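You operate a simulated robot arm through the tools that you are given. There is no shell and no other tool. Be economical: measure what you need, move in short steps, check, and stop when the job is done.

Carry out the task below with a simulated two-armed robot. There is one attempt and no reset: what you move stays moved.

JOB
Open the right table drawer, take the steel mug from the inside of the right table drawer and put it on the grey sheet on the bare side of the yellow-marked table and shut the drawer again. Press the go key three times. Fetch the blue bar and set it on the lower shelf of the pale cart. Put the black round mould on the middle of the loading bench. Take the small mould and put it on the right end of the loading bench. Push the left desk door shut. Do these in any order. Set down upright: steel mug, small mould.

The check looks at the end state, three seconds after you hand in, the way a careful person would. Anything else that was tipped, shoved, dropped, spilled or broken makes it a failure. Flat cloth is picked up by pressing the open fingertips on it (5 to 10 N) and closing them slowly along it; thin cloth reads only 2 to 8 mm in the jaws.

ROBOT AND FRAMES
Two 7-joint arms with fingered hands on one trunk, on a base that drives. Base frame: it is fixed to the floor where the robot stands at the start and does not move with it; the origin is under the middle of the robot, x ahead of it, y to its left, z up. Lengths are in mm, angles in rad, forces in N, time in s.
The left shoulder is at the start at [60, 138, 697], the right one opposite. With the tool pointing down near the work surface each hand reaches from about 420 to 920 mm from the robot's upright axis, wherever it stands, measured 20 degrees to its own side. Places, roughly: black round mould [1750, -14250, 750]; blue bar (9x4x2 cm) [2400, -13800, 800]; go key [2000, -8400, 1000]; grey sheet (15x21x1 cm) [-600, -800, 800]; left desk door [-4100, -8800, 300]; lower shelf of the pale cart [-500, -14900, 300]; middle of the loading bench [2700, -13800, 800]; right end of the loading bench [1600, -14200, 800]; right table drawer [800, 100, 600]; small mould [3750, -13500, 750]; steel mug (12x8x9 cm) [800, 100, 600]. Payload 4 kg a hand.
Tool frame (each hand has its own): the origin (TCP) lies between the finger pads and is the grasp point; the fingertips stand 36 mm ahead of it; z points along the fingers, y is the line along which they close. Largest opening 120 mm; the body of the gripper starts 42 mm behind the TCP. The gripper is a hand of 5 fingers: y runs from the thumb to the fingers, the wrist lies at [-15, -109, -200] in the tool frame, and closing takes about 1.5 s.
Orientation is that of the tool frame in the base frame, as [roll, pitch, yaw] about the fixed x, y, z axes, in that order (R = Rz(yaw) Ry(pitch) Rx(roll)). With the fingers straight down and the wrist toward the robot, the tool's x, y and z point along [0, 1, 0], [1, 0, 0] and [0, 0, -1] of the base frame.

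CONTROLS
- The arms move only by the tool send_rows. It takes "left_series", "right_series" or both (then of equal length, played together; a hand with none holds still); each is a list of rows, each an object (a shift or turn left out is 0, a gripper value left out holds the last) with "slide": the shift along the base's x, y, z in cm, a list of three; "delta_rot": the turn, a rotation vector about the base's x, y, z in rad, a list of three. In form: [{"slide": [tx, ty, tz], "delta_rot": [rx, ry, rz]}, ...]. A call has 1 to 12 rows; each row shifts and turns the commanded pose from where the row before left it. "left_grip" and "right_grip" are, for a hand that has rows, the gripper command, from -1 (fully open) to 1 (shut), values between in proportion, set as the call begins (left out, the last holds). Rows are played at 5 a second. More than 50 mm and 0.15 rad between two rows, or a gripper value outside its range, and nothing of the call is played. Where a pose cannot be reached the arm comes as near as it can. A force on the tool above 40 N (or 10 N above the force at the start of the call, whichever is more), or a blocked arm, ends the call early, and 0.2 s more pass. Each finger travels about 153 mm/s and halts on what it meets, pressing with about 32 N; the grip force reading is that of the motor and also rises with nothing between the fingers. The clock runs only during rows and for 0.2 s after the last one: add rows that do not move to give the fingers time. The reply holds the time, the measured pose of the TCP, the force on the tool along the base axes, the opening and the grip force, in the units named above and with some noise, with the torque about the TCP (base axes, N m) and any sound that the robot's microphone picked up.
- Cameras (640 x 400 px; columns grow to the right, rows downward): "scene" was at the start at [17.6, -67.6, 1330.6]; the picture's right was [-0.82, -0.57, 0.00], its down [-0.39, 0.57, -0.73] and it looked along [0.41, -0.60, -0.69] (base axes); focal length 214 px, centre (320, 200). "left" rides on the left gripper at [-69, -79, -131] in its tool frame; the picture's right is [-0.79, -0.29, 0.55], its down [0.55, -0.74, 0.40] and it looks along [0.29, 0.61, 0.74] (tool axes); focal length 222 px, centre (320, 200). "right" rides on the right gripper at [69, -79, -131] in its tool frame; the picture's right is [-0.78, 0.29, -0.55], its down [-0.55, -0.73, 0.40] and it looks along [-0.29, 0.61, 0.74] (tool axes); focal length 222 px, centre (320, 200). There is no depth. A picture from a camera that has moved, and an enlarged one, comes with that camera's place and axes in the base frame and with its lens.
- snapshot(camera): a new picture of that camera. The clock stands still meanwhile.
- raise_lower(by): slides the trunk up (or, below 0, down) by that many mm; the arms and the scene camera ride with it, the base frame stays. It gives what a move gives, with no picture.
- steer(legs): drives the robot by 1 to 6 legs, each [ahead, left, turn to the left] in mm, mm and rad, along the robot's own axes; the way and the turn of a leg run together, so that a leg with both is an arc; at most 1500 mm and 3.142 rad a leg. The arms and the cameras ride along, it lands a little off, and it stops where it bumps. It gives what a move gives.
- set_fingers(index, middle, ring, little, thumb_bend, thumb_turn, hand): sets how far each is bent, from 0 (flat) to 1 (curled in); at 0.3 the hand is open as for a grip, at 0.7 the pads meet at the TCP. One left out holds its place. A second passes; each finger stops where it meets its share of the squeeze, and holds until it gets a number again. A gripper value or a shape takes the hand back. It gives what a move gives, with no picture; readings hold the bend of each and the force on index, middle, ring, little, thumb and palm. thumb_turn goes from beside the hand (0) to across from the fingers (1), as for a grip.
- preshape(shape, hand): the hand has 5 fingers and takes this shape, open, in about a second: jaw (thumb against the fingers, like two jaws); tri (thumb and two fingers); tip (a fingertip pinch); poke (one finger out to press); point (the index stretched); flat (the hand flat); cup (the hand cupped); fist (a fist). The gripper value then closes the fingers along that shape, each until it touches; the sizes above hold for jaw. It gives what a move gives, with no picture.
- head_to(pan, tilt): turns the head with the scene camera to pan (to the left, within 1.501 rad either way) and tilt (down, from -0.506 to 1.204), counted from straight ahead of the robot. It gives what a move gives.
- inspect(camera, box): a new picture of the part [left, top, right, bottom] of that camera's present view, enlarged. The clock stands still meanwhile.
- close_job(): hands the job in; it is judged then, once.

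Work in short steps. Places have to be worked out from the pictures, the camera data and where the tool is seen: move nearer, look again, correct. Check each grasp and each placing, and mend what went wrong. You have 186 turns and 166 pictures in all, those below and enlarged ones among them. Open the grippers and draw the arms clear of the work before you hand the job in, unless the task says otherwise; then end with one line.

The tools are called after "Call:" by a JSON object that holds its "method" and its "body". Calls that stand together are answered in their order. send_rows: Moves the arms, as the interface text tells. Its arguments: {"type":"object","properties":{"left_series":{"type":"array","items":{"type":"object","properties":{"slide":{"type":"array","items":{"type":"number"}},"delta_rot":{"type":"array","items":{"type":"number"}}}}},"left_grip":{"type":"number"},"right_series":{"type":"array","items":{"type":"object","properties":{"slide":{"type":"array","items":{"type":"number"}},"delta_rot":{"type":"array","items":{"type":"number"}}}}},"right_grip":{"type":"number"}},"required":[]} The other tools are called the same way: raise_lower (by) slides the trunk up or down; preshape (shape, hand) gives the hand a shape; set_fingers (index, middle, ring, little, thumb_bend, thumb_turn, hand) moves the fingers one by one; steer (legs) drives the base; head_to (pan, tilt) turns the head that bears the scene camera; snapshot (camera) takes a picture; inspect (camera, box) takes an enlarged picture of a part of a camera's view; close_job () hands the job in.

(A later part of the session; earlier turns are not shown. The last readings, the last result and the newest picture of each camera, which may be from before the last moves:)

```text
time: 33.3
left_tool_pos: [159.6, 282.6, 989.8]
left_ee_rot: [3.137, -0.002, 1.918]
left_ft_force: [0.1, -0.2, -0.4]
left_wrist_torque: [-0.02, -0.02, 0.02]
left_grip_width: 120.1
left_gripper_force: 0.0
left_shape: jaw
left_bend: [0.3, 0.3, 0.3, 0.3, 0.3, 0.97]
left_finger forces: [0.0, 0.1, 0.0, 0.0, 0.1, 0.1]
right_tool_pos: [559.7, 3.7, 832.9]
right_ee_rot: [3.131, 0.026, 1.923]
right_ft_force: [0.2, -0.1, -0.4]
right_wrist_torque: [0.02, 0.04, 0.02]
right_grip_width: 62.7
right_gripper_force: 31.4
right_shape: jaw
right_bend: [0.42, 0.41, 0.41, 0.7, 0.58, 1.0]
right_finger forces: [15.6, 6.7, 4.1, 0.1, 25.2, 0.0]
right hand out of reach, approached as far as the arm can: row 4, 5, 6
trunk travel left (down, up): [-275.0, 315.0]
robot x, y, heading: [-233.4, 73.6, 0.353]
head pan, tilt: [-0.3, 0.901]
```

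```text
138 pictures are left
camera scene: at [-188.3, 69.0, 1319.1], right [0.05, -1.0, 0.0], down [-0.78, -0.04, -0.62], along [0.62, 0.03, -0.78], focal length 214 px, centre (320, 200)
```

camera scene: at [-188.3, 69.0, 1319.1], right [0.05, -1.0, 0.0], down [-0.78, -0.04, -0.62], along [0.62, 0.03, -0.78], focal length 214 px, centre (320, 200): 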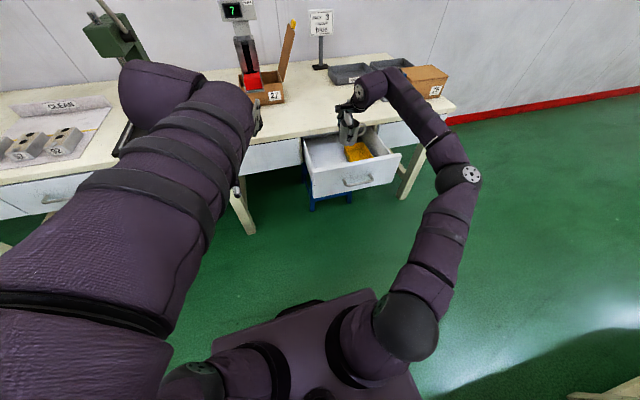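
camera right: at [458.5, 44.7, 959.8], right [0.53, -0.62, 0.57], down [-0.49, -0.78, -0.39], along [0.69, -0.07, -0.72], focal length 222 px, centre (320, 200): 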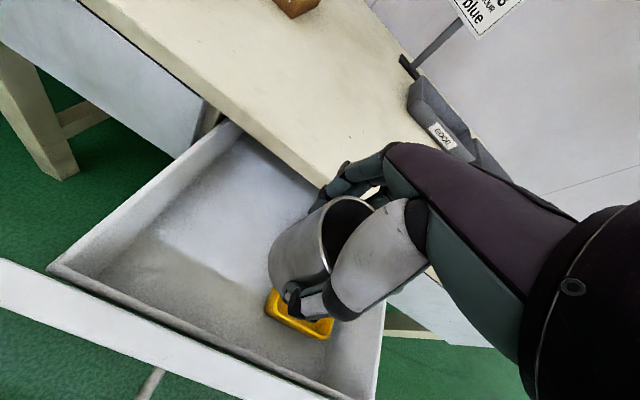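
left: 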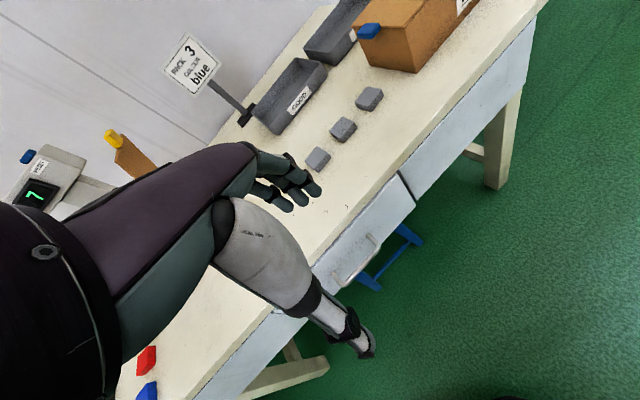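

The mug is held. I raise the trunk 150 mm and draw the mug back toward me.

Call:
{"method": "raise_lower", "body": {"by": 150}}

Call:
{"method": "send_rows", "body": {"right_series": [{"slide": [-3.5, -2.5, 0]}, {"slide": [-3.5, -2.5, 0]}, {"slide": [-3.5, -2.5, 0]}, {"slide": [-3.5, -2.5, 0]}, {"slide": [-3.5, -2.5, 0]}]}}

Call:
{"method": "snapshot", "body": {"camera": "scene"}}

```text
time: 35.0
left_tool_pos: [160.6, 282.6, 1141.8]
left_ee_rot: [3.138, -0.001, 1.918]
left_ft_force: [0.2, -0.2, -0.6]
left_wrist_torque: [-0.01, 0.02, -0.01]
left_grip_width: 119.9
left_gripper_force: 0.0
left_shape: jaw
left_bend: [0.3, 0.3, 0.3, 0.3, 0.3, 0.97]
left_finger forces: [0.1, 0.0, 0.0, 0.0, 0.1, 0.0]
right_tool_pos: [559.4, 4.5, 982.0]
right_ee_rot: [3.131, 0.024, 1.922]
right_ft_force: [-0.2, 0.6, -1.0]
right_wrist_torque: [0.02, 0.01, -0.01]
right_grip_width: 62.6
right_gripper_force: 31.9
right_shape: jaw
right_bend: [0.42, 0.41, 0.41, 0.7, 0.58, 1.0]
right_finger forces: [15.6, 6.8, 4.1, 0.0, 25.1, 0.1]
trunk travel left (down, up): [-425.0, 165.0]
robot x, y, heading: [-233.1, 74.4, 0.354]
head pan, tilt: [-0.3, 0.901]
```

```text
time: 36.2
left_tool_pos: [158.7, 282.0, 1141.9]
left_ee_rot: [3.135, -0.002, 1.918]
left_ft_force: [-0.6, 0.6, 0.3]
left_wrist_torque: [0.04, -0.02, 0.0]
left_grip_width: 119.7
left_gripper_force: 0.1
left_shape: jaw
left_bend: [0.3, 0.3, 0.3, 0.3, 0.3, 0.97]
left_finger forces: [0.1, 0.0, 0.0, 0.0, 0.1, 0.0]
right_tool_pos: [382.5, -119.7, 982.3]
right_ee_rot: [3.13, 0.026, 1.922]
right_ft_force: [-0.4, -0.5, -2.0]
right_wrist_torque: [0.03, 0.01, 0.02]
right_grip_width: 62.7
right_gripper_force: 32.5
right_shape: jaw
right_bend: [0.42, 0.41, 0.41, 0.7, 0.58, 1.0]
right_finger forces: [15.6, 6.8, 4.2, 0.1, 25.1, 0.1]
trunk travel left (down, up): [-425.0, 165.0]
robot x, y, heading: [-232.3, 75.3, 0.348]
head pan, tilt: [-0.3, 0.901]
```

```text
137 pictures are left
camera scene: at [-188.8, 68.6, 1469.2], right [0.05, -1.0, 0.0], down [-0.78, -0.04, -0.62], along [0.62, 0.03, -0.78], focal length 214 px, centre (320, 200)
```

scene: 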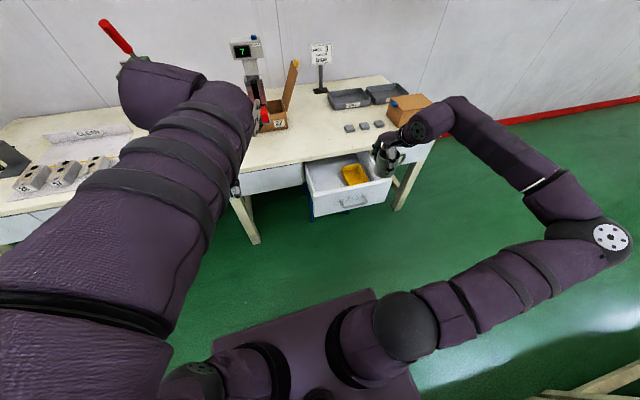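

The mug is at about 500 mm in front. I strafe right along the aisle and forward a little, then turn right to face the grey-sheet table.

Call:
{"method": "steer", "body": {"legs": [[60, 0, 0], [0, -850, 0], [0, 0, -1.6], [0, 0, -1.58]]}}

Call:
{"method": "head_to", "body": {"pan": -0.2, "tilt": 0.8}}

Call:
{"method": "snapshot", "body": {"camera": "scene"}}

```text
time: 49.1
left_tool_pos: [-284.2, -908.3, 1142.2]
left_ee_rot: [3.136, -0.002, -1.256]
left_ft_force: [0.4, 0.0, 0.7]
left_wrist_torque: [0.0, 0.02, 0.02]
left_grip_width: 119.6
left_gripper_force: 0.1
left_shape: jaw
left_bend: [0.3, 0.3, 0.3, 0.3, 0.3, 0.97]
left_finger forces: [0.0, 0.1, 0.0, 0.0, 0.0, 0.1]
right_tool_pos: [-493.4, -497.8, 981.5]
right_ee_rot: [3.131, 0.027, -1.252]
right_ft_force: [-0.4, 1.3, -2.1]
right_wrist_torque: [-0.03, -0.05, 0.02]
right_grip_width: 62.4
right_gripper_force: 31.2
right_shape: jaw
right_bend: [0.42, 0.41, 0.41, 0.7, 0.59, 1.0]
right_finger forces: [15.6, 6.6, 4.2, 0.1, 24.2, 0.1]
trunk travel left (down, up): [-425.0, 165.0]
robot x, y, heading: [119.0, -710.1, -2.818]
head pan, tilt: [-0.3, 0.901]
```

```text
time: 49.8
left_tool_pos: [-284.3, -908.7, 1142.5]
left_ee_rot: [3.135, -0.001, -1.257]
left_ft_force: [-0.2, -0.6, -0.8]
left_wrist_torque: [-0.02, 0.01, 0.01]
left_grip_width: 120.2
left_gripper_force: 0.0
left_shape: jaw
left_bend: [0.3, 0.3, 0.3, 0.3, 0.3, 0.97]
left_finger forces: [0.0, 0.1, 0.0, 0.1, 0.0, 0.0]
right_tool_pos: [-494.8, -497.9, 981.9]
right_ee_rot: [3.133, 0.025, -1.252]
right_ft_force: [-0.7, 0.2, -1.0]
right_wrist_torque: [-0.02, -0.03, 0.0]
right_grip_width: 62.4
right_gripper_force: 32.2
right_shape: jaw
right_bend: [0.42, 0.41, 0.41, 0.7, 0.59, 1.0]
right_finger forces: [15.6, 6.7, 4.2, 0.1, 24.3, 0.0]
trunk travel left (down, up): [-425.0, 165.0]
robot x, y, heading: [116.9, -712.3, -2.825]
head pan, tilt: [-0.201, 0.799]
```

```text
136 pictures are left
camera scene: at [67.7, -713.6, 1477.0], right [-0.12, 0.99, 0.0], down [0.71, 0.08, -0.7], along [-0.69, -0.08, -0.72], focal length 214 px, centre (320, 200)
```

scene: 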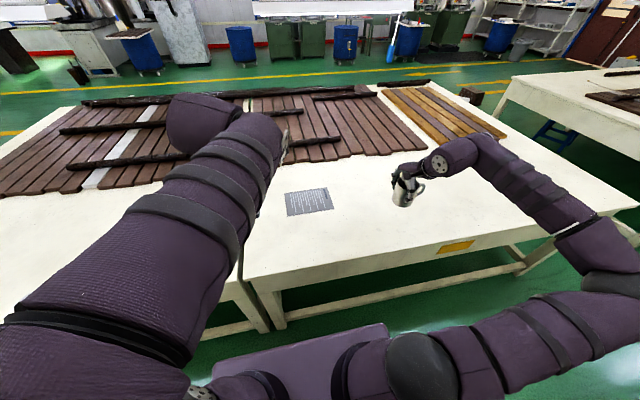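

The sheet is roughly at [-600, -840, ~760], 100 mm right of centre. I strafe left 150 mm so the right arm faces it, and look from the wrist camera.

Call:
{"method": "steer", "body": {"legs": [[0, 170, 0]]}}

Call:
{"method": "snapshot", "body": {"camera": "scene"}}

Call:
{"method": "snapshot", "body": {"camera": "right"}}

```text
time: 51.2
left_tool_pos: [-231.5, -1069.2, 1141.7]
left_ee_rot: [3.138, 0.001, -1.258]
left_ft_force: [-1.2, -0.1, -0.1]
left_wrist_torque: [-0.02, 0.02, -0.01]
left_grip_width: 119.8
left_gripper_force: 0.0
left_shape: jaw
left_bend: [0.3, 0.3, 0.3, 0.3, 0.3, 0.97]
left_finger forces: [0.0, 0.1, 0.0, 0.0, 0.0, 0.0]
right_tool_pos: [-440.8, -657.4, 982.5]
right_ee_rot: [3.132, 0.027, -1.253]
right_ft_force: [0.8, -0.4, -1.8]
right_wrist_torque: [0.01, 0.0, 0.01]
right_grip_width: 62.2
right_gripper_force: 31.7
right_shape: jaw
right_bend: [0.42, 0.41, 0.41, 0.7, 0.59, 1.0]
right_finger forces: [15.5, 6.6, 4.2, 0.0, 24.2, 0.0]
trunk travel left (down, up): [-425.0, 165.0]
robot x, y, heading: [173.9, -878.2, -2.824]
head pan, tilt: [-0.201, 0.799]
```

```text
135 pictures are left
camera scene: at [120.9, -875.3, 1477.1], right [-0.12, 0.99, 0.0], down [0.71, 0.08, -0.7], along [-0.69, -0.08, -0.72], focal length 214 px, centre (320, 200)
```

scene: 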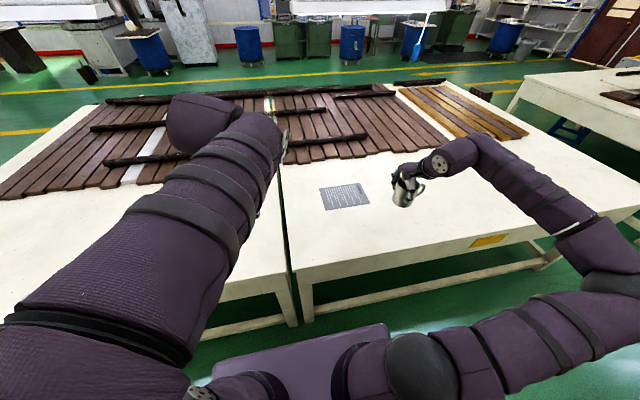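

```text
134 pictures are left
camera right: at [-341.4, -702.8, 1109.3], right [-0.51, 0.64, 0.57], down [0.52, 0.76, -0.39], along [-0.68, 0.1, -0.72], focal length 222 px, centre (320, 200)
```

right: 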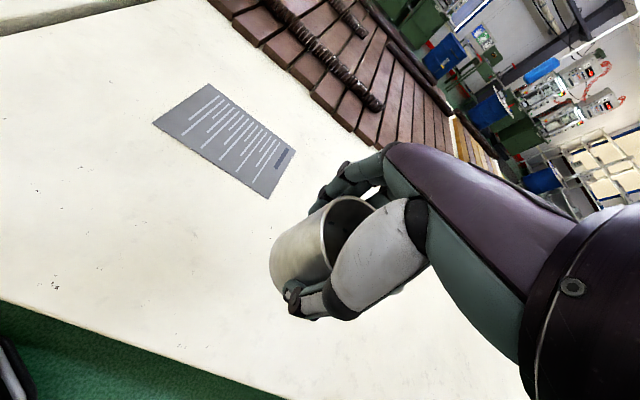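

The sheet top triangulates to [-602, -845, 763], long side along my left-right. I move the mug above it (body 18 mm left of centre so the handle also lies over the sheet).

Call:
{"method": "send_rows", "body": {"right_series": [{"slide": [-2.6, -3.42, 0]}, {"slide": [-2.6, -3.42, 0]}, {"slide": [-2.6, -3.42, 0]}, {"slide": [-2.6, -3.42, 0]}, {"slide": [-2.6, -3.42, 0]}, {"slide": [-2.5, -3.42, -2]}, {"slide": [0, 0, -4]}, {"slide": [0, 0, -4]}, {}]}}

Call:
{"method": "snapshot", "body": {"camera": "right"}}

Call:
{"method": "snapshot", "body": {"camera": "scene"}}

```text
time: 53.2
left_tool_pos: [-231.8, -1067.7, 1141.3]
left_ee_rot: [3.136, -0.001, -1.259]
left_ft_force: [-0.7, -0.3, 0.4]
left_wrist_torque: [0.0, 0.01, 0.01]
left_grip_width: 119.7
left_gripper_force: 0.1
left_shape: jaw
left_bend: [0.3, 0.3, 0.3, 0.3, 0.3, 0.97]
left_finger forces: [0.1, 0.0, 0.1, 0.0, 0.0, 0.0]
right_tool_pos: [-572.8, -830.4, 899.3]
right_ee_rot: [3.131, 0.026, -1.253]
right_ft_force: [0.0, 0.0, -0.7]
right_wrist_torque: [-0.01, -0.01, -0.01]
right_grip_width: 61.9
right_gripper_force: 32.1
right_shape: jaw
right_bend: [0.42, 0.41, 0.41, 0.7, 0.59, 1.0]
right_finger forces: [15.5, 6.5, 4.3, 0.0, 24.3, 0.0]
right hand out of reach, approached as far as the arm can: row 6
trunk travel left (down, up): [-425.0, 165.0]
robot x, y, heading: [173.0, -878.4, -2.825]
head pan, tilt: [-0.201, 0.799]
```

```text
133 pictures are left
camera right: at [-473.4, -874.4, 1026.2], right [-0.51, 0.64, 0.57], down [0.52, 0.76, -0.39], along [-0.68, 0.1, -0.72], focal length 222 px, centre (320, 200)
```

right: 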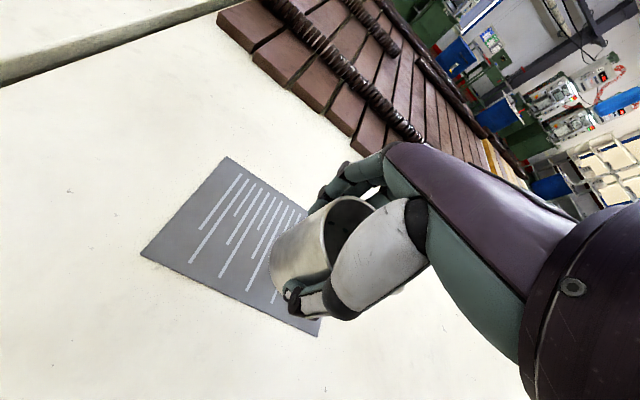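

```text
132 pictures are left
camera scene: at [120.5, -874.2, 1477.1], right [-0.12, 0.99, 0.0], down [0.71, 0.08, -0.7], along [-0.69, -0.08, -0.72], focal length 214 px, centre (320, 200)
```

scene: 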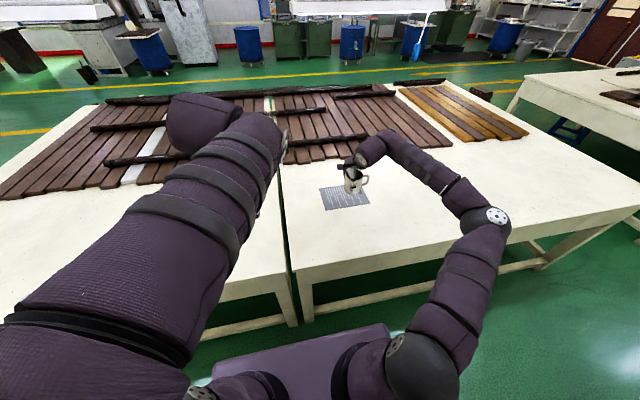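

I reached the arm's limit 40 mm short; I drive the base 30 ahead and 23 left to make that up.

Call:
{"method": "steer", "body": {"legs": [[30, 23, 0]]}}

Call:
{"method": "send_rows", "body": {"right_series": [{"slide": [0, 0, -3]}, {"slide": [0, 0, -2.5]}, {}]}}

Call:
{"method": "snapshot", "body": {"camera": "right"}}

Call:
{"method": "inspect", "body": {"camera": "scene", "box": [290, 120, 410, 220]}}

```text
time: 54.1
left_tool_pos: [-252.5, -1100.0, 1141.3]
left_ee_rot: [3.138, 0.0, -1.256]
left_ft_force: [-0.7, -0.4, 0.2]
left_wrist_torque: [0.02, 0.01, -0.01]
left_grip_width: 120.0
left_gripper_force: 0.1
left_shape: jaw
left_bend: [0.3, 0.3, 0.3, 0.3, 0.3, 0.97]
left_finger forces: [0.0, 0.0, 0.0, 0.0, 0.0, 0.0]
right_tool_pos: [-593.3, -860.9, 898.6]
right_ee_rot: [3.132, 0.026, -1.253]
right_ft_force: [0.0, -0.4, -2.3]
right_wrist_torque: [0.0, 0.01, -0.03]
right_grip_width: 61.9
right_gripper_force: 32.4
right_shape: jaw
right_bend: [0.42, 0.41, 0.41, 0.7, 0.59, 1.0]
right_finger forces: [15.6, 6.5, 4.3, 0.0, 24.3, 0.0]
trunk travel left (down, up): [-425.0, 165.0]
robot x, y, heading: [151.5, -901.7, -2.824]
head pan, tilt: [-0.201, 0.799]
```

```text
time: 54.9
left_tool_pos: [-251.8, -1100.2, 1140.7]
left_ee_rot: [3.137, -0.002, -1.258]
left_ft_force: [0.5, -0.4, 0.6]
left_wrist_torque: [-0.01, 0.0, -0.01]
left_grip_width: 119.9
left_gripper_force: 0.1
left_shape: jaw
left_bend: [0.3, 0.3, 0.3, 0.3, 0.3, 0.97]
left_finger forces: [0.1, 0.1, 0.1, 0.1, 0.1, 0.0]
right_tool_pos: [-595.2, -860.7, 842.6]
right_ee_rot: [3.131, 0.026, -1.254]
right_ft_force: [0.4, 0.2, -1.6]
right_wrist_torque: [-0.01, -0.01, -0.02]
right_grip_width: 61.9
right_gripper_force: 32.2
right_shape: jaw
right_bend: [0.42, 0.41, 0.41, 0.7, 0.59, 1.0]
right_finger forces: [15.4, 6.6, 4.3, 0.1, 24.2, 0.0]
trunk travel left (down, up): [-425.0, 165.0]
robot x, y, heading: [149.3, -901.6, -2.826]
head pan, tilt: [-0.201, 0.799]
```

```text
131 pictures are left
camera right: at [-495.7, -905.5, 970.9], right [-0.51, 0.64, 0.57], down [0.52, 0.76, -0.39], along [-0.68, 0.1, -0.72], focal length 222 px, centre (320, 200)
```

right: 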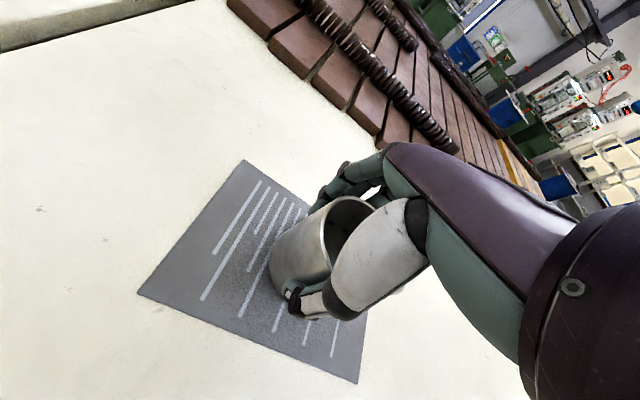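

```text
4.00 times, centred on (350, 170) of scene
camera zoom: at [99.6, -905.2, 1477.1], right [-0.12, 0.99, 0.0], down [0.71, 0.08, -0.7], along [-0.69, -0.08, -0.72], focal length 858 px, centre (200, 320)
```

zoom: 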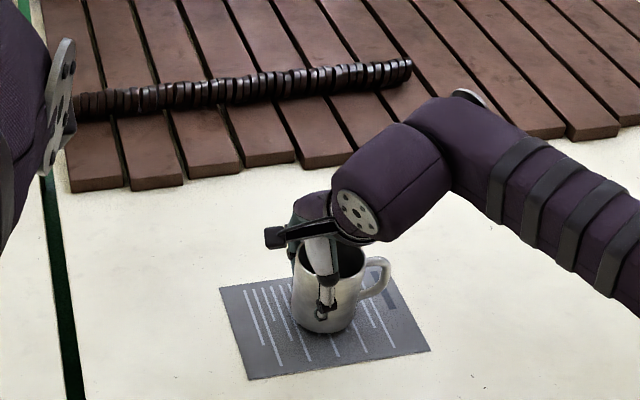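

Well placed over the sheet. I lower in small steps and watch the force.

Call:
{"method": "send_rows", "body": {"right_series": [{"slide": [0, 0, -0.5]}, {"slide": [0, 0, -0.4]}, {"slide": [0, 0, -0.3]}, {}]}}

Call:
{"method": "send_rows", "body": {"right_series": [{"slide": [0, 0, -0.3]}, {"slide": [0, 0, -0.2]}, {}]}}

Call:
{"method": "send_rows", "body": {"right_series": [{"slide": [0, 0, -0.2]}, {"slide": [0, 0, -0.2]}, {}]}}

```text
time: 55.9
left_tool_pos: [-251.7, -1101.1, 1143.4]
left_ee_rot: [3.136, -0.003, -1.258]
left_ft_force: [-0.8, -0.8, 0.4]
left_wrist_torque: [0.02, -0.01, 0.01]
left_grip_width: 120.0
left_gripper_force: 0.0
left_shape: jaw
left_bend: [0.3, 0.3, 0.3, 0.3, 0.3, 0.97]
left_finger forces: [0.0, 0.0, 0.0, 0.0, 0.1, 0.0]
right_tool_pos: [-594.5, -861.2, 833.7]
right_ee_rot: [3.128, 0.027, -1.254]
right_ft_force: [-0.8, -1.5, 6.9]
right_wrist_torque: [0.0, 0.06, -0.01]
right_grip_width: 61.9
right_gripper_force: 32.6
right_shape: jaw
right_bend: [0.42, 0.41, 0.41, 0.7, 0.59, 1.0]
right_finger forces: [15.8, 6.8, 4.4, 0.1, 25.1, 0.0]
trunk travel left (down, up): [-425.0, 165.0]
robot x, y, heading: [148.3, -905.7, -2.827]
head pan, tilt: [-0.201, 0.799]
```

```text
time: 56.7
left_tool_pos: [-250.4, -1101.2, 1142.2]
left_ee_rot: [3.135, -0.001, -1.258]
left_ft_force: [0.0, 0.1, -0.5]
left_wrist_torque: [-0.01, 0.02, -0.02]
left_grip_width: 119.4
left_gripper_force: 0.0
left_shape: jaw
left_bend: [0.3, 0.3, 0.3, 0.3, 0.3, 0.97]
left_finger forces: [0.1, 0.1, 0.0, 0.0, 0.0, 0.1]
right_tool_pos: [-593.5, -861.6, 832.3]
right_ee_rot: [3.123, 0.026, -1.254]
right_ft_force: [-3.1, 1.8, 31.3]
right_wrist_torque: [0.13, 0.32, -0.1]
right_grip_width: 63.0
right_gripper_force: 31.8
right_shape: jaw
right_bend: [0.42, 0.41, 0.41, 0.7, 0.59, 1.0]
right_finger forces: [17.6, 8.1, 5.3, 0.5, 26.8, 0.0]
trunk travel left (down, up): [-425.0, 165.0]
robot x, y, heading: [149.6, -905.4, -2.825]
head pan, tilt: [-0.201, 0.799]
```

```text
time: 57.5
left_tool_pos: [-250.6, -1100.5, 1142.4]
left_ee_rot: [3.134, 0.002, -1.258]
left_ft_force: [0.2, -0.8, 0.0]
left_wrist_torque: [0.0, -0.01, 0.0]
left_grip_width: 120.3
left_gripper_force: 0.1
left_shape: jaw
left_bend: [0.3, 0.3, 0.3, 0.3, 0.3, 0.97]
left_finger forces: [0.0, 0.1, 0.1, 0.1, 0.0, 0.0]
right_tool_pos: [-592.0, -862.4, 828.0]
right_ee_rot: [3.121, 0.022, -1.251]
right_ft_force: [-6.1, 2.6, 39.5]
right_wrist_torque: [0.11, 0.48, -0.08]
right_grip_width: 63.0
right_gripper_force: 32.4
right_shape: jaw
right_bend: [0.42, 0.41, 0.4, 0.7, 0.59, 1.0]
right_finger forces: [18.3, 8.4, 5.7, 2.4, 27.3, 0.0]
trunk travel left (down, up): [-425.0, 165.0]
robot x, y, heading: [155.0, -906.2, -2.821]
head pan, tilt: [-0.201, 0.799]
```

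Contact came at z ≈ 834; I relieve the pressure by rising 6 mm, then open and lift away.

Call:
{"method": "send_rows", "body": {"right_series": [{"slide": [0, 0, 0.3]}, {"slide": [0, 0, 0.3]}, {}]}}

Call:
{"method": "send_rows", "body": {"right_series": [{}, {}, {}, {}, {}, {}, {}], "right_grip": -1}}

Call:
{"method": "send_rows", "body": {"right_series": [{"slide": [0, 0, 2]}, {"slide": [0, 0, 3]}, {"slide": [0, 0, 3]}, {"slide": [0, 0, 3]}, {"slide": [2, 0.6, 2]}, {}]}}

Call:
{"method": "inspect", "body": {"camera": "scene", "box": [290, 120, 410, 220]}}

Call:
{"method": "snapshot", "body": {"camera": "right"}}

```text
time: 58.3
left_tool_pos: [-252.5, -1100.4, 1142.0]
left_ee_rot: [3.136, -0.003, -1.259]
left_ft_force: [0.6, 0.1, -0.5]
left_wrist_torque: [-0.01, 0.02, 0.01]
left_grip_width: 119.9
left_gripper_force: 0.1
left_shape: jaw
left_bend: [0.3, 0.3, 0.3, 0.3, 0.3, 0.97]
left_finger forces: [0.1, 0.0, 0.1, 0.0, 0.1, 0.0]
right_tool_pos: [-591.4, -862.7, 830.5]
right_ee_rot: [3.13, 0.027, -1.251]
right_ft_force: [-5.4, -2.2, 18.0]
right_wrist_torque: [-0.14, 0.38, 0.0]
right_grip_width: 63.3
right_gripper_force: 31.3
right_shape: jaw
right_bend: [0.42, 0.41, 0.4, 0.7, 0.59, 1.0]
right_finger forces: [18.8, 8.1, 4.8, 1.8, 25.4, 0.0]
trunk travel left (down, up): [-425.0, 165.0]
robot x, y, heading: [150.6, -908.6, -2.822]
head pan, tilt: [-0.201, 0.799]
```

```text
time: 59.9
left_tool_pos: [-251.4, -1099.9, 1141.0]
left_ee_rot: [3.137, -0.003, -1.261]
left_ft_force: [0.4, 0.4, 0.9]
left_wrist_torque: [-0.02, 0.01, 0.0]
left_grip_width: 119.8
left_gripper_force: 0.1
left_shape: jaw
left_bend: [0.3, 0.3, 0.3, 0.3, 0.3, 0.97]
left_finger forces: [0.1, 0.0, 0.0, 0.1, 0.0, 0.0]
right_tool_pos: [-593.7, -859.4, 829.8]
right_ee_rot: [3.131, 0.026, -1.252]
right_ft_force: [-0.2, 0.2, -0.4]
right_wrist_torque: [0.02, 0.0, 0.02]
right_grip_width: 119.9
right_gripper_force: 0.2
right_shape: jaw
right_bend: [0.3, 0.3, 0.3, 0.3, 0.3, 0.97]
right_finger forces: [0.1, 0.0, 0.0, 0.0, 0.1, 0.0]
trunk travel left (down, up): [-425.0, 165.0]
robot x, y, heading: [153.1, -908.3, -2.828]
head pan, tilt: [-0.201, 0.799]
```

```text
time: 61.3
left_tool_pos: [-253.2, -1100.0, 1141.6]
left_ee_rot: [3.138, -0.002, -1.256]
left_ft_force: [0.3, -0.3, 0.3]
left_wrist_torque: [-0.02, -0.02, 0.03]
left_grip_width: 119.8
left_gripper_force: 0.0
left_shape: jaw
left_bend: [0.3, 0.3, 0.3, 0.3, 0.3, 0.97]
left_finger forces: [0.0, 0.0, 0.1, 0.0, 0.1, 0.0]
right_tool_pos: [-573.5, -857.5, 959.0]
right_ee_rot: [3.132, 0.027, -1.253]
right_ft_force: [-0.5, 0.1, 0.6]
right_wrist_torque: [0.05, 0.01, 0.05]
right_grip_width: 119.7
right_gripper_force: 0.0
right_shape: jaw
right_bend: [0.3, 0.3, 0.3, 0.3, 0.3, 0.97]
right_finger forces: [0.0, 0.0, 0.0, 0.1, 0.0, 0.0]
trunk travel left (down, up): [-425.0, 165.0]
robot x, y, heading: [149.7, -908.2, -2.824]
head pan, tilt: [-0.201, 0.799]
```

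```text
4.00 times, centred on (350, 170) of scene
camera zoom: at [99.6, -905.2, 1477.0], right [-0.12, 0.99, 0.0], down [0.71, 0.08, -0.7], along [-0.69, -0.08, -0.72], focal length 858 px, centre (200, 320)
```

zoom: 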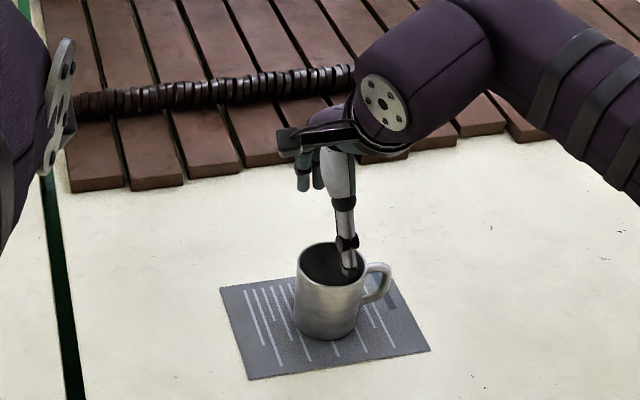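

```text
128 pictures are left
camera right: at [-473.8, -901.0, 1085.7], right [-0.51, 0.64, 0.57], down [0.52, 0.76, -0.39], along [-0.68, 0.1, -0.72], focal length 222 px, centre (320, 200)
```

right: 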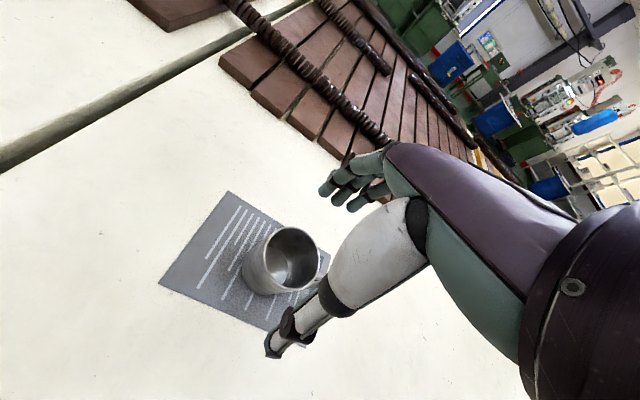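

Mug stands upright on the sheet. Now I raise and retract the right hand, then drive back the same way to shut the drawer.

Call:
{"method": "send_rows", "body": {"right_series": [{"slide": [2, 0.6, 4]}, {"slide": [4, 2, 2]}, {"slide": [4, 2, 0]}, {"slide": [4, 2, 0]}, {"slide": [4, 2, 0]}, {}]}}

Call:
{"method": "steer", "body": {"legs": [[-70, 0, 0], [0, 0, 1.58], [0, 0, 1.57], [0, 900, 0]]}}

Call:
{"method": "head_to", "body": {"pan": -0.3, "tilt": 0.85}}

Call:
{"method": "snapshot", "body": {"camera": "scene"}}

```text
time: 62.7
left_tool_pos: [-253.1, -1101.6, 1141.5]
left_ee_rot: [3.137, -0.002, -1.257]
left_ft_force: [0.4, -0.4, 0.2]
left_wrist_torque: [0.0, 0.0, 0.0]
left_grip_width: 119.7
left_gripper_force: 0.1
left_shape: jaw
left_bend: [0.3, 0.3, 0.3, 0.3, 0.3, 0.97]
left_finger forces: [0.1, 0.0, 0.1, 0.0, 0.0, 0.0]
right_tool_pos: [-391.9, -767.1, 1017.6]
right_ee_rot: [3.131, 0.026, -1.253]
right_ft_force: [0.5, -0.7, -0.5]
right_wrist_torque: [0.02, 0.01, -0.03]
right_grip_width: 119.9
right_gripper_force: 0.1
right_shape: jaw
right_bend: [0.3, 0.3, 0.3, 0.3, 0.3, 0.97]
right_finger forces: [0.1, 0.0, 0.1, 0.1, 0.0, 0.1]
trunk travel left (down, up): [-425.0, 165.0]
robot x, y, heading: [151.4, -907.7, -2.821]
head pan, tilt: [-0.201, 0.799]
```

```text
time: 75.5
left_tool_pos: [371.2, 119.3, 1142.2]
left_ee_rot: [3.137, -0.002, 1.843]
left_ft_force: [-0.8, -0.3, 0.3]
left_wrist_torque: [0.0, 0.02, 0.02]
left_grip_width: 119.7
left_gripper_force: 0.1
left_shape: jaw
left_bend: [0.3, 0.3, 0.3, 0.3, 0.3, 0.97]
left_finger forces: [0.0, 0.0, 0.0, 0.0, 0.0, 0.0]
right_tool_pos: [499.3, -219.8, 1019.0]
right_ee_rot: [3.13, 0.026, 1.851]
right_ft_force: [0.4, 0.6, 0.3]
right_wrist_torque: [0.01, 0.01, -0.01]
right_grip_width: 119.8
right_gripper_force: 0.1
right_shape: jaw
right_bend: [0.3, 0.3, 0.3, 0.3, 0.3, 0.97]
right_finger forces: [0.0, 0.0, 0.1, 0.0, 0.1, 0.0]
trunk travel left (down, up): [-425.0, 165.0]
robot x, y, heading: [-39.3, -61.2, 0.282]
head pan, tilt: [-0.201, 0.799]
```

```text
time: 76.2
left_tool_pos: [371.0, 118.2, 1140.5]
left_ee_rot: [3.136, -0.001, 1.844]
left_ft_force: [-0.1, -0.2, 0.1]
left_wrist_torque: [0.01, 0.0, 0.03]
left_grip_width: 120.0
left_gripper_force: 0.1
left_shape: jaw
left_bend: [0.3, 0.3, 0.3, 0.3, 0.3, 0.97]
left_finger forces: [0.0, 0.0, 0.1, 0.0, 0.0, 0.0]
right_tool_pos: [500.3, -220.4, 1018.5]
right_ee_rot: [3.132, 0.027, 1.85]
right_ft_force: [-0.1, 1.0, -0.1]
right_wrist_torque: [-0.02, -0.02, -0.02]
right_grip_width: 119.8
right_gripper_force: 0.1
right_shape: jaw
right_bend: [0.3, 0.3, 0.3, 0.3, 0.3, 0.97]
right_finger forces: [0.0, 0.0, 0.0, 0.1, 0.0, 0.0]
trunk travel left (down, up): [-425.0, 165.0]
robot x, y, heading: [-40.8, -59.9, 0.284]
head pan, tilt: [-0.3, 0.85]
```

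```text
127 pictures are left
camera scene: at [11.3, -69.1, 1473.0], right [-0.02, -1.0, 0.0], down [-0.75, 0.02, -0.66], along [0.66, -0.01, -0.75], focal length 214 px, centre (320, 200)
```

scene: 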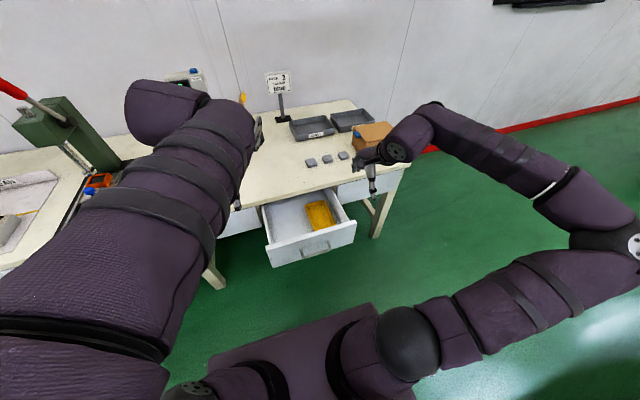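

I align squarely with the drawer, 50 mm off the table behind, and rotate the right hand to point forward (closed) high above.

Call:
{"method": "steer", "body": {"legs": [[0, 0, 0.042], [-110, 44, 0]]}}

Call:
{"method": "send_rows", "body": {"right_series": [{"slide": [2, 0.7, 0], "delta_rot": [0.0457, -0.1352, 0]}, {"slide": [2, 0.7, 0], "delta_rot": [0.0457, -0.1352, 0]}, {"slide": [2, 0.7, 0], "delta_rot": [0.0457, -0.1352, 0]}, {"slide": [2, 0.7, 0], "delta_rot": [0.0457, -0.1352, 0]}, {"slide": [2, 0.7, 0], "delta_rot": [0.0457, -0.1352, 0]}, {"slide": [2, 0.7, 0], "delta_rot": [0.0457, -0.1352, 0]}, {"delta_rot": [0.0457, -0.1352, 0]}, {"delta_rot": [0.0457, -0.1352, 0]}, {"delta_rot": [0.0457, -0.1352, 0]}, {"delta_rot": [0.0457, -0.1352, 0]}, {"delta_rot": [0.0457, -0.1352, 0]}, {}], "right_grip": 1}}

Call:
{"method": "snapshot", "body": {"camera": "scene"}}

```text
time: 77.8
left_tool_pos: [246.6, 144.8, 1141.7]
left_ee_rot: [3.135, -0.002, 1.886]
left_ft_force: [0.6, 0.3, 0.3]
left_wrist_torque: [0.02, 0.0, 0.01]
left_grip_width: 120.0
left_gripper_force: 0.1
left_shape: jaw
left_bend: [0.3, 0.3, 0.3, 0.3, 0.3, 0.97]
left_finger forces: [0.0, 0.0, 0.1, 0.0, 0.0, 0.1]
right_tool_pos: [387.7, -188.6, 1019.6]
right_ee_rot: [3.13, 0.026, 1.889]
right_ft_force: [0.1, -0.4, 0.4]
right_wrist_torque: [0.0, -0.01, 0.0]
right_grip_width: 119.8
right_gripper_force: 0.1
right_shape: jaw
right_bend: [0.3, 0.3, 0.3, 0.3, 0.3, 0.97]
right_finger forces: [0.1, 0.1, 0.1, 0.0, 0.1, 0.0]
trunk travel left (down, up): [-425.0, 165.0]
robot x, y, heading: [-153.9, -52.6, 0.319]
head pan, tilt: [-0.3, 0.85]
```

```text
time: 80.4
left_tool_pos: [247.8, 143.8, 1141.0]
left_ee_rot: [3.135, -0.001, 1.885]
left_ft_force: [0.4, 0.5, -0.6]
left_wrist_torque: [0.0, 0.02, 0.0]
left_grip_width: 120.0
left_gripper_force: 0.0
left_shape: jaw
left_bend: [0.3, 0.3, 0.3, 0.3, 0.3, 0.97]
left_finger forces: [0.1, 0.1, 0.0, 0.0, 0.0, 0.0]
right_tool_pos: [509.3, -147.3, 1018.7]
right_ee_rot: [1.559, -0.007, 1.873]
right_ft_force: [0.0, -0.4, -0.2]
right_wrist_torque: [-0.01, 0.04, 0.0]
right_grip_width: 0.1
right_gripper_force: 31.8
right_shape: jaw
right_bend: [0.7, 0.7, 0.7, 0.66, 0.7, 1.0]
right_finger forces: [0.1, 0.0, 0.1, 0.1, 0.1, 0.1]
trunk travel left (down, up): [-425.0, 165.0]
robot x, y, heading: [-154.7, -47.1, 0.316]
head pan, tilt: [-0.3, 0.85]
```

```text
126 pictures are left
camera scene: at [-104.4, -58.4, 1473.0], right [0.02, -1.0, 0.0], down [-0.75, -0.01, -0.66], along [0.66, 0.01, -0.75], focal length 214 px, centre (320, 200)
```

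scene: 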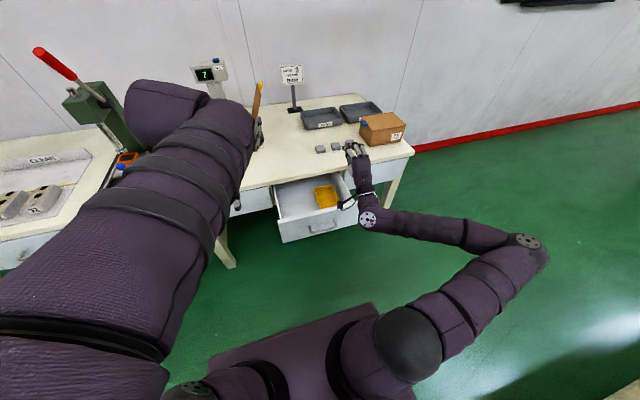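

I draw the hand back 125 mm (arm 85, base 40) to clear the drawer front, then lower the trunk 355 mm.

Call:
{"method": "send_rows", "body": {"right_series": [{"slide": [-2.7, -1.1, 0]}, {"slide": [-2.7, -1.1, 0]}, {"slide": [-2.7, -1.1, 0]}, {}]}}

Call:
{"method": "steer", "body": {"legs": [[-45, 0, 0]]}}

Call:
{"method": "raise_lower", "body": {"by": -355}}

Call:
{"method": "snapshot", "body": {"camera": "scene"}}

```text
time: 81.4
left_tool_pos: [247.5, 143.3, 1141.6]
left_ee_rot: [3.134, 0.0, 1.885]
left_ft_force: [0.1, -1.4, 0.9]
left_wrist_torque: [-0.02, 0.03, 0.01]
left_grip_width: 120.0
left_gripper_force: 0.0
left_shape: jaw
left_bend: [0.3, 0.3, 0.3, 0.3, 0.3, 0.97]
left_finger forces: [0.1, 0.0, 0.1, 0.0, 0.0, 0.1]
right_tool_pos: [463.7, -164.6, 1017.6]
right_ee_rot: [1.561, -0.007, 1.873]
right_ft_force: [0.0, 0.1, 0.4]
right_wrist_torque: [-0.01, 0.02, 0.02]
right_grip_width: 0.0
right_gripper_force: 32.1
right_shape: jaw
right_bend: [0.7, 0.7, 0.7, 0.66, 0.7, 1.0]
right_finger forces: [0.0, 0.1, 0.0, 0.0, 0.0, 0.0]
right hand out of reach, approached as far as the arm can: row 2, 3
trunk travel left (down, up): [-425.0, 165.0]
robot x, y, heading: [-155.1, -52.4, 0.32]
head pan, tilt: [-0.3, 0.85]
```

```text
time: 82.3
left_tool_pos: [203.0, 129.1, 1141.5]
left_ee_rot: [3.136, -0.002, 1.886]
left_ft_force: [0.4, -0.6, 0.1]
left_wrist_torque: [0.01, 0.0, -0.02]
left_grip_width: 120.2
left_gripper_force: 0.1
left_shape: jaw
left_bend: [0.3, 0.3, 0.3, 0.3, 0.3, 0.97]
left_finger forces: [0.0, 0.1, 0.1, 0.1, 0.0, 0.0]
right_tool_pos: [420.2, -178.5, 1018.8]
right_ee_rot: [1.559, -0.007, 1.872]
right_ft_force: [-0.9, -0.3, -0.3]
right_wrist_torque: [0.0, 0.02, -0.01]
right_grip_width: 0.0
right_gripper_force: 32.3
right_shape: jaw
right_bend: [0.7, 0.7, 0.7, 0.66, 0.7, 1.0]
right_finger forces: [0.0, 0.0, 0.0, 0.0, 0.0, 0.0]
trunk travel left (down, up): [-425.0, 165.0]
robot x, y, heading: [-199.6, -66.0, 0.319]
head pan, tilt: [-0.3, 0.85]
```

```text
time: 85.8
left_tool_pos: [204.4, 130.6, 786.9]
left_ee_rot: [3.137, -0.001, 1.886]
left_ft_force: [-0.4, -0.1, 0.4]
left_wrist_torque: [-0.02, 0.02, -0.02]
left_grip_width: 119.8
left_gripper_force: 0.1
left_shape: jaw
left_bend: [0.3, 0.3, 0.3, 0.3, 0.3, 0.97]
left_finger forces: [0.0, 0.0, 0.0, 0.0, 0.0, 0.1]
right_tool_pos: [422.9, -178.3, 663.4]
right_ee_rot: [1.56, -0.007, 1.871]
right_ft_force: [-1.8, 0.0, 0.5]
right_wrist_torque: [0.01, 0.02, -0.03]
right_grip_width: 0.0
right_gripper_force: 32.1
right_shape: jaw
right_bend: [0.7, 0.7, 0.7, 0.66, 0.7, 1.0]
right_finger forces: [0.1, 0.0, 0.0, 0.0, 0.0, 0.1]
trunk travel left (down, up): [-70.0, 520.0]
robot x, y, heading: [-199.2, -68.0, 0.323]
head pan, tilt: [-0.3, 0.85]
```

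```text
125 pictures are left
camera scene: at [-148.0, -72.7, 1118.1], right [0.02, -1.0, 0.0], down [-0.75, -0.01, -0.66], along [0.66, 0.01, -0.75], focal length 214 px, centre (320, 200)
```

scene: 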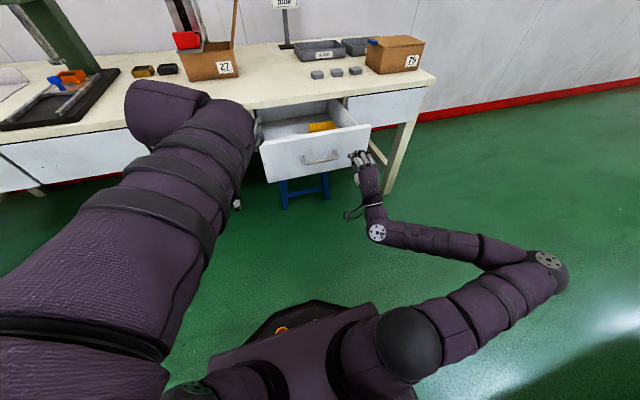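

The hand is near the right end of the drawer front; I enlarge to check.

Call:
{"method": "inspect", "body": {"camera": "scene", "box": [240, 90, 420, 215]}}

```text
3.20 times, centred on (330, 152) of scene
camera zoom: at [-148.0, -72.7, 1118.1], right [0.02, -1.0, 0.0], down [-0.75, -0.01, -0.66], along [0.66, 0.01, -0.75], focal length 686 px, centre (288, 352)
```

zoom: 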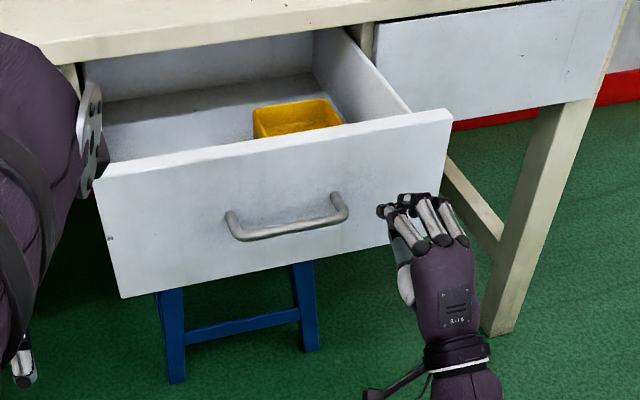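

Fingers are partly off the right edge; I shift 22 mm left and then push forward 200 mm with the base.

Call:
{"method": "steer", "body": {"legs": [[0, 22, 0], [200, 0, 0]]}}

Call:
{"method": "snapshot", "body": {"camera": "scene"}}

```text
time: 87.8
left_tool_pos: [393.2, 216.2, 786.4]
left_ee_rot: [3.137, -0.002, 1.888]
left_ft_force: [0.2, -0.2, -0.5]
left_wrist_torque: [0.03, -0.01, -0.04]
left_grip_width: 119.6
left_gripper_force: 0.0
left_shape: jaw
left_bend: [0.3, 0.3, 0.3, 0.3, 0.3, 0.97]
left_finger forces: [0.0, 0.0, 0.0, 0.0, 0.0, 0.0]
right_tool_pos: [609.9, -91.8, 664.0]
right_ee_rot: [1.559, -0.008, 1.873]
right_ft_force: [-0.3, 0.8, -0.3]
right_wrist_torque: [0.01, -0.04, 0.0]
right_grip_width: 0.0
right_gripper_force: 32.4
right_shape: jaw
right_bend: [0.7, 0.7, 0.7, 0.66, 0.7, 1.0]
right_finger forces: [0.0, 0.1, 0.1, 0.0, 0.0, 0.0]
trunk travel left (down, up): [-70.0, 520.0]
robot x, y, heading: [-12.7, 16.2, 0.319]
head pan, tilt: [-0.3, 0.85]
```

```text
123 pictures are left
camera scene: at [40.6, 13.7, 1118.0], right [0.02, -1.0, 0.0], down [-0.75, -0.02, -0.66], along [0.66, 0.01, -0.75], focal length 214 px, centre (320, 200)
```

scene: 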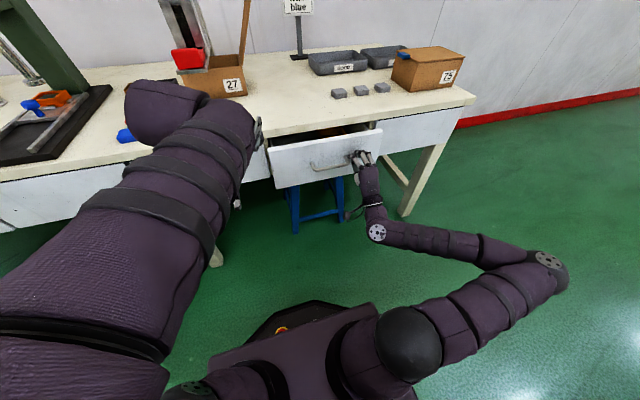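

Nearly shut; I push the remaining distance with the arm, which stops on force.

Call:
{"method": "send_rows", "body": {"right_series": [{"slide": [1.9, 0.64, 0]}, {"slide": [1.9, 0.64, 0]}, {"slide": [1.9, 0.64, 0]}, {"slide": [0.95, 0.32, 0]}, {"slide": [0.95, 0.32, 0]}]}}

Call:
{"method": "inspect", "body": {"camera": "scene", "box": [240, 90, 420, 215]}}

```text
time: 88.9
left_tool_pos: [390.9, 215.5, 786.4]
left_ee_rot: [3.135, -0.001, 1.885]
left_ft_force: [-0.6, 0.3, -0.8]
left_wrist_torque: [-0.02, -0.02, 0.01]
left_grip_width: 119.8
left_gripper_force: 0.1
left_shape: jaw
left_bend: [0.3, 0.3, 0.3, 0.3, 0.3, 0.97]
left_finger forces: [0.1, 0.0, 0.1, 0.0, 0.1, 0.0]
right_tool_pos: [675.1, -67.8, 664.1]
right_ee_rot: [1.555, -0.01, 1.871]
right_ft_force: [-17.2, -5.6, 0.3]
right_wrist_torque: [-0.03, 0.05, -0.05]
right_grip_width: 0.0
right_gripper_force: 32.3
right_shape: jaw
right_bend: [0.7, 0.7, 0.7, 0.66, 0.7, 1.0]
right_finger forces: [0.1, 0.0, 0.0, 0.0, 0.1, 0.0]
trunk travel left (down, up): [-70.0, 520.0]
robot x, y, heading: [-9.1, 22.0, 0.319]
head pan, tilt: [-0.3, 0.85]
stopped in row 5 (right hand): the force on the tool passed its limit at 55 N (the readings are from after the stop); the commanded pose is now the measured one
```

```text
3.20 times, centred on (330, 152) of scene
camera zoom: at [39.1, 12.9, 1118.1], right [0.02, -1.0, 0.0], down [-0.75, -0.01, -0.66], along [0.66, 0.01, -0.75], focal length 686 px, centre (288, 352)
```

zoom: 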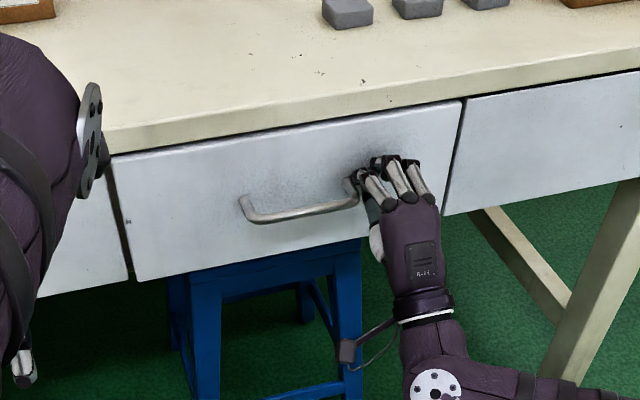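

Shut flush. I back the hand straight off and check.

Call:
{"method": "send_rows", "body": {"right_series": [{"slide": [-0.95, -0.32, 0]}, {"slide": [-1.9, -0.64, 0]}, {"slide": [-1.9, -0.64, 0]}, {"slide": [-1.9, -0.64, 0]}]}}

Call:
{"method": "steer", "body": {"legs": [[-120, 0, 0]]}}

Call:
{"method": "raise_lower", "body": {"by": 255}}

Call:
{"method": "snapshot", "body": {"camera": "scene"}}

```text
time: 89.9
left_tool_pos: [392.3, 215.8, 786.6]
left_ee_rot: [3.136, -0.002, 1.887]
left_ft_force: [0.6, -0.1, -0.1]
left_wrist_torque: [0.0, 0.01, 0.01]
left_grip_width: 120.2
left_gripper_force: 0.0
left_shape: jaw
left_bend: [0.3, 0.3, 0.3, 0.3, 0.3, 0.97]
left_finger forces: [0.0, 0.1, 0.1, 0.1, 0.0, 0.0]
right_tool_pos: [609.1, -90.9, 661.5]
right_ee_rot: [1.557, -0.009, 1.872]
right_ft_force: [0.5, -0.3, 0.5]
right_wrist_torque: [-0.01, 0.01, -0.01]
right_grip_width: 0.0
right_gripper_force: 32.4
right_shape: jaw
right_bend: [0.7, 0.7, 0.7, 0.66, 0.7, 1.0]
right_finger forces: [0.1, 0.1, 0.1, 0.0, 0.0, 0.1]
trunk travel left (down, up): [-70.0, 520.0]
robot x, y, heading: [-9.1, 21.9, 0.315]
head pan, tilt: [-0.3, 0.85]
```

```text
time: 91.2
left_tool_pos: [279.6, 178.8, 786.2]
left_ee_rot: [3.138, 0.001, 1.886]
left_ft_force: [-0.3, -0.5, 0.9]
left_wrist_torque: [0.0, 0.0, -0.04]
left_grip_width: 119.9
left_gripper_force: 0.1
left_shape: jaw
left_bend: [0.3, 0.3, 0.3, 0.3, 0.3, 0.97]
left_finger forces: [0.1, 0.0, 0.1, 0.1, 0.0, 0.1]
right_tool_pos: [496.6, -127.5, 661.6]
right_ee_rot: [1.557, -0.01, 1.871]
right_ft_force: [-0.8, -0.8, 0.0]
right_wrist_torque: [0.02, 0.01, -0.02]
right_grip_width: 0.2
right_gripper_force: 31.9
right_shape: jaw
right_bend: [0.7, 0.7, 0.7, 0.66, 0.7, 1.0]
right_finger forces: [0.0, 0.0, 0.0, 0.0, 0.0, 0.1]
trunk travel left (down, up): [-70.0, 520.0]
robot x, y, heading: [-119.4, -23.1, 0.324]
head pan, tilt: [-0.3, 0.85]
```

```text
time: 93.8
left_tool_pos: [280.2, 178.7, 1041.5]
left_ee_rot: [3.137, -0.001, 1.886]
left_ft_force: [-0.2, 0.3, -0.5]
left_wrist_torque: [0.0, -0.02, 0.02]
left_grip_width: 119.8
left_gripper_force: 0.0
left_shape: jaw
left_bend: [0.3, 0.3, 0.3, 0.3, 0.3, 0.97]
left_finger forces: [0.0, 0.0, 0.0, 0.0, 0.0, 0.0]
right_tool_pos: [497.0, -128.6, 917.4]
right_ee_rot: [1.558, -0.009, 1.872]
right_ft_force: [0.4, -0.8, -0.7]
right_wrist_torque: [-0.01, -0.02, -0.01]
right_grip_width: 0.1
right_gripper_force: 32.4
right_shape: jaw
right_bend: [0.7, 0.7, 0.7, 0.66, 0.7, 1.0]
right_finger forces: [0.0, 0.1, 0.1, 0.0, 0.0, 0.0]
trunk travel left (down, up): [-325.0, 265.0]
robot x, y, heading: [-123.9, -13.7, 0.318]
head pan, tilt: [-0.3, 0.85]
```

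```text
121 pictures are left
camera scene: at [-72.6, -24.0, 1373.0], right [0.02, -1.0, 0.0], down [-0.75, -0.01, -0.66], along [0.66, 0.01, -0.75], focal length 214 px, centre (320, 200)
```

scene: 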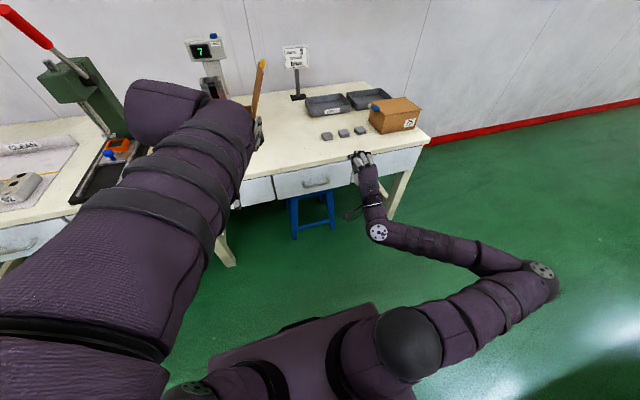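

Now I go down the aisle: strafe right past the table, turn right and look ahead.

Call:
{"method": "steer", "body": {"legs": [[100, 0, 0], [0, -900, 0], [0, 0, -1.57]]}}

Call:
{"method": "head_to", "body": {"pan": 0, "tilt": 0.3}}

Call:
{"method": "snapshot", "body": {"camera": "scene"}}

```text
time: 103.2
left_tool_pos: [411.3, -1254.7, 1042.2]
left_ee_rot: [3.137, -0.002, 0.232]
left_ft_force: [0.3, 0.4, -0.4]
left_wrist_torque: [-0.01, -0.02, 0.01]
left_grip_width: 119.8
left_gripper_force: 0.1
left_shape: jaw
left_bend: [0.3, 0.3, 0.3, 0.3, 0.3, 0.97]
left_finger forces: [0.0, 0.1, 0.1, 0.0, 0.0, 0.0]
right_tool_pos: [87.6, -1445.4, 917.7]
right_ee_rot: [1.557, -0.009, 0.222]
right_ft_force: [0.4, -0.2, -1.2]
right_wrist_torque: [-0.03, 0.01, -0.03]
right_grip_width: 0.0
right_gripper_force: 32.3
right_shape: jaw
right_bend: [0.7, 0.7, 0.7, 0.66, 0.7, 1.0]
right_finger forces: [0.0, 0.1, 0.0, 0.1, 0.0, 0.0]
trunk travel left (down, up): [-325.0, 265.0]
robot x, y, heading: [249.8, -836.6, -1.333]
head pan, tilt: [-0.3, 0.85]
```

```text
time: 104.2
left_tool_pos: [410.9, -1255.0, 1041.1]
left_ee_rot: [3.135, -0.001, 0.231]
left_ft_force: [-0.1, 0.1, 0.1]
left_wrist_torque: [0.02, 0.03, 0.04]
left_grip_width: 119.9
left_gripper_force: 0.1
left_shape: jaw
left_bend: [0.3, 0.3, 0.3, 0.3, 0.3, 0.97]
left_finger forces: [0.1, 0.2, 0.0, 0.0, 0.1, 0.0]
right_tool_pos: [87.7, -1445.8, 917.5]
right_ee_rot: [1.558, -0.009, 0.219]
right_ft_force: [-0.5, -0.1, -0.1]
right_wrist_torque: [0.02, -0.01, -0.01]
right_grip_width: 0.0
right_gripper_force: 31.8
right_shape: jaw
right_bend: [0.7, 0.7, 0.7, 0.66, 0.7, 1.0]
right_finger forces: [0.0, 0.0, 0.0, 0.1, 0.0, 0.0]
trunk travel left (down, up): [-325.0, 265.0]
robot x, y, heading: [248.8, -838.1, -1.336]
head pan, tilt: [0.0, 0.3]
```

```text
120 pictures are left
camera scene: at [265.3, -897.8, 1421.3], right [-0.97, -0.23, 0.0], down [-0.07, 0.29, -0.95], along [0.22, -0.93, -0.3], focal length 214 px, centre (320, 200)
```

scene: 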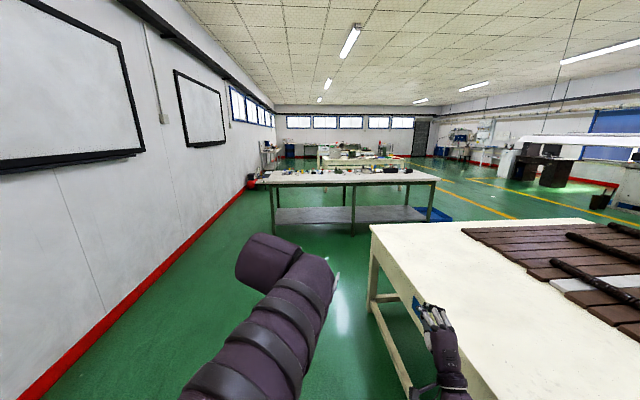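

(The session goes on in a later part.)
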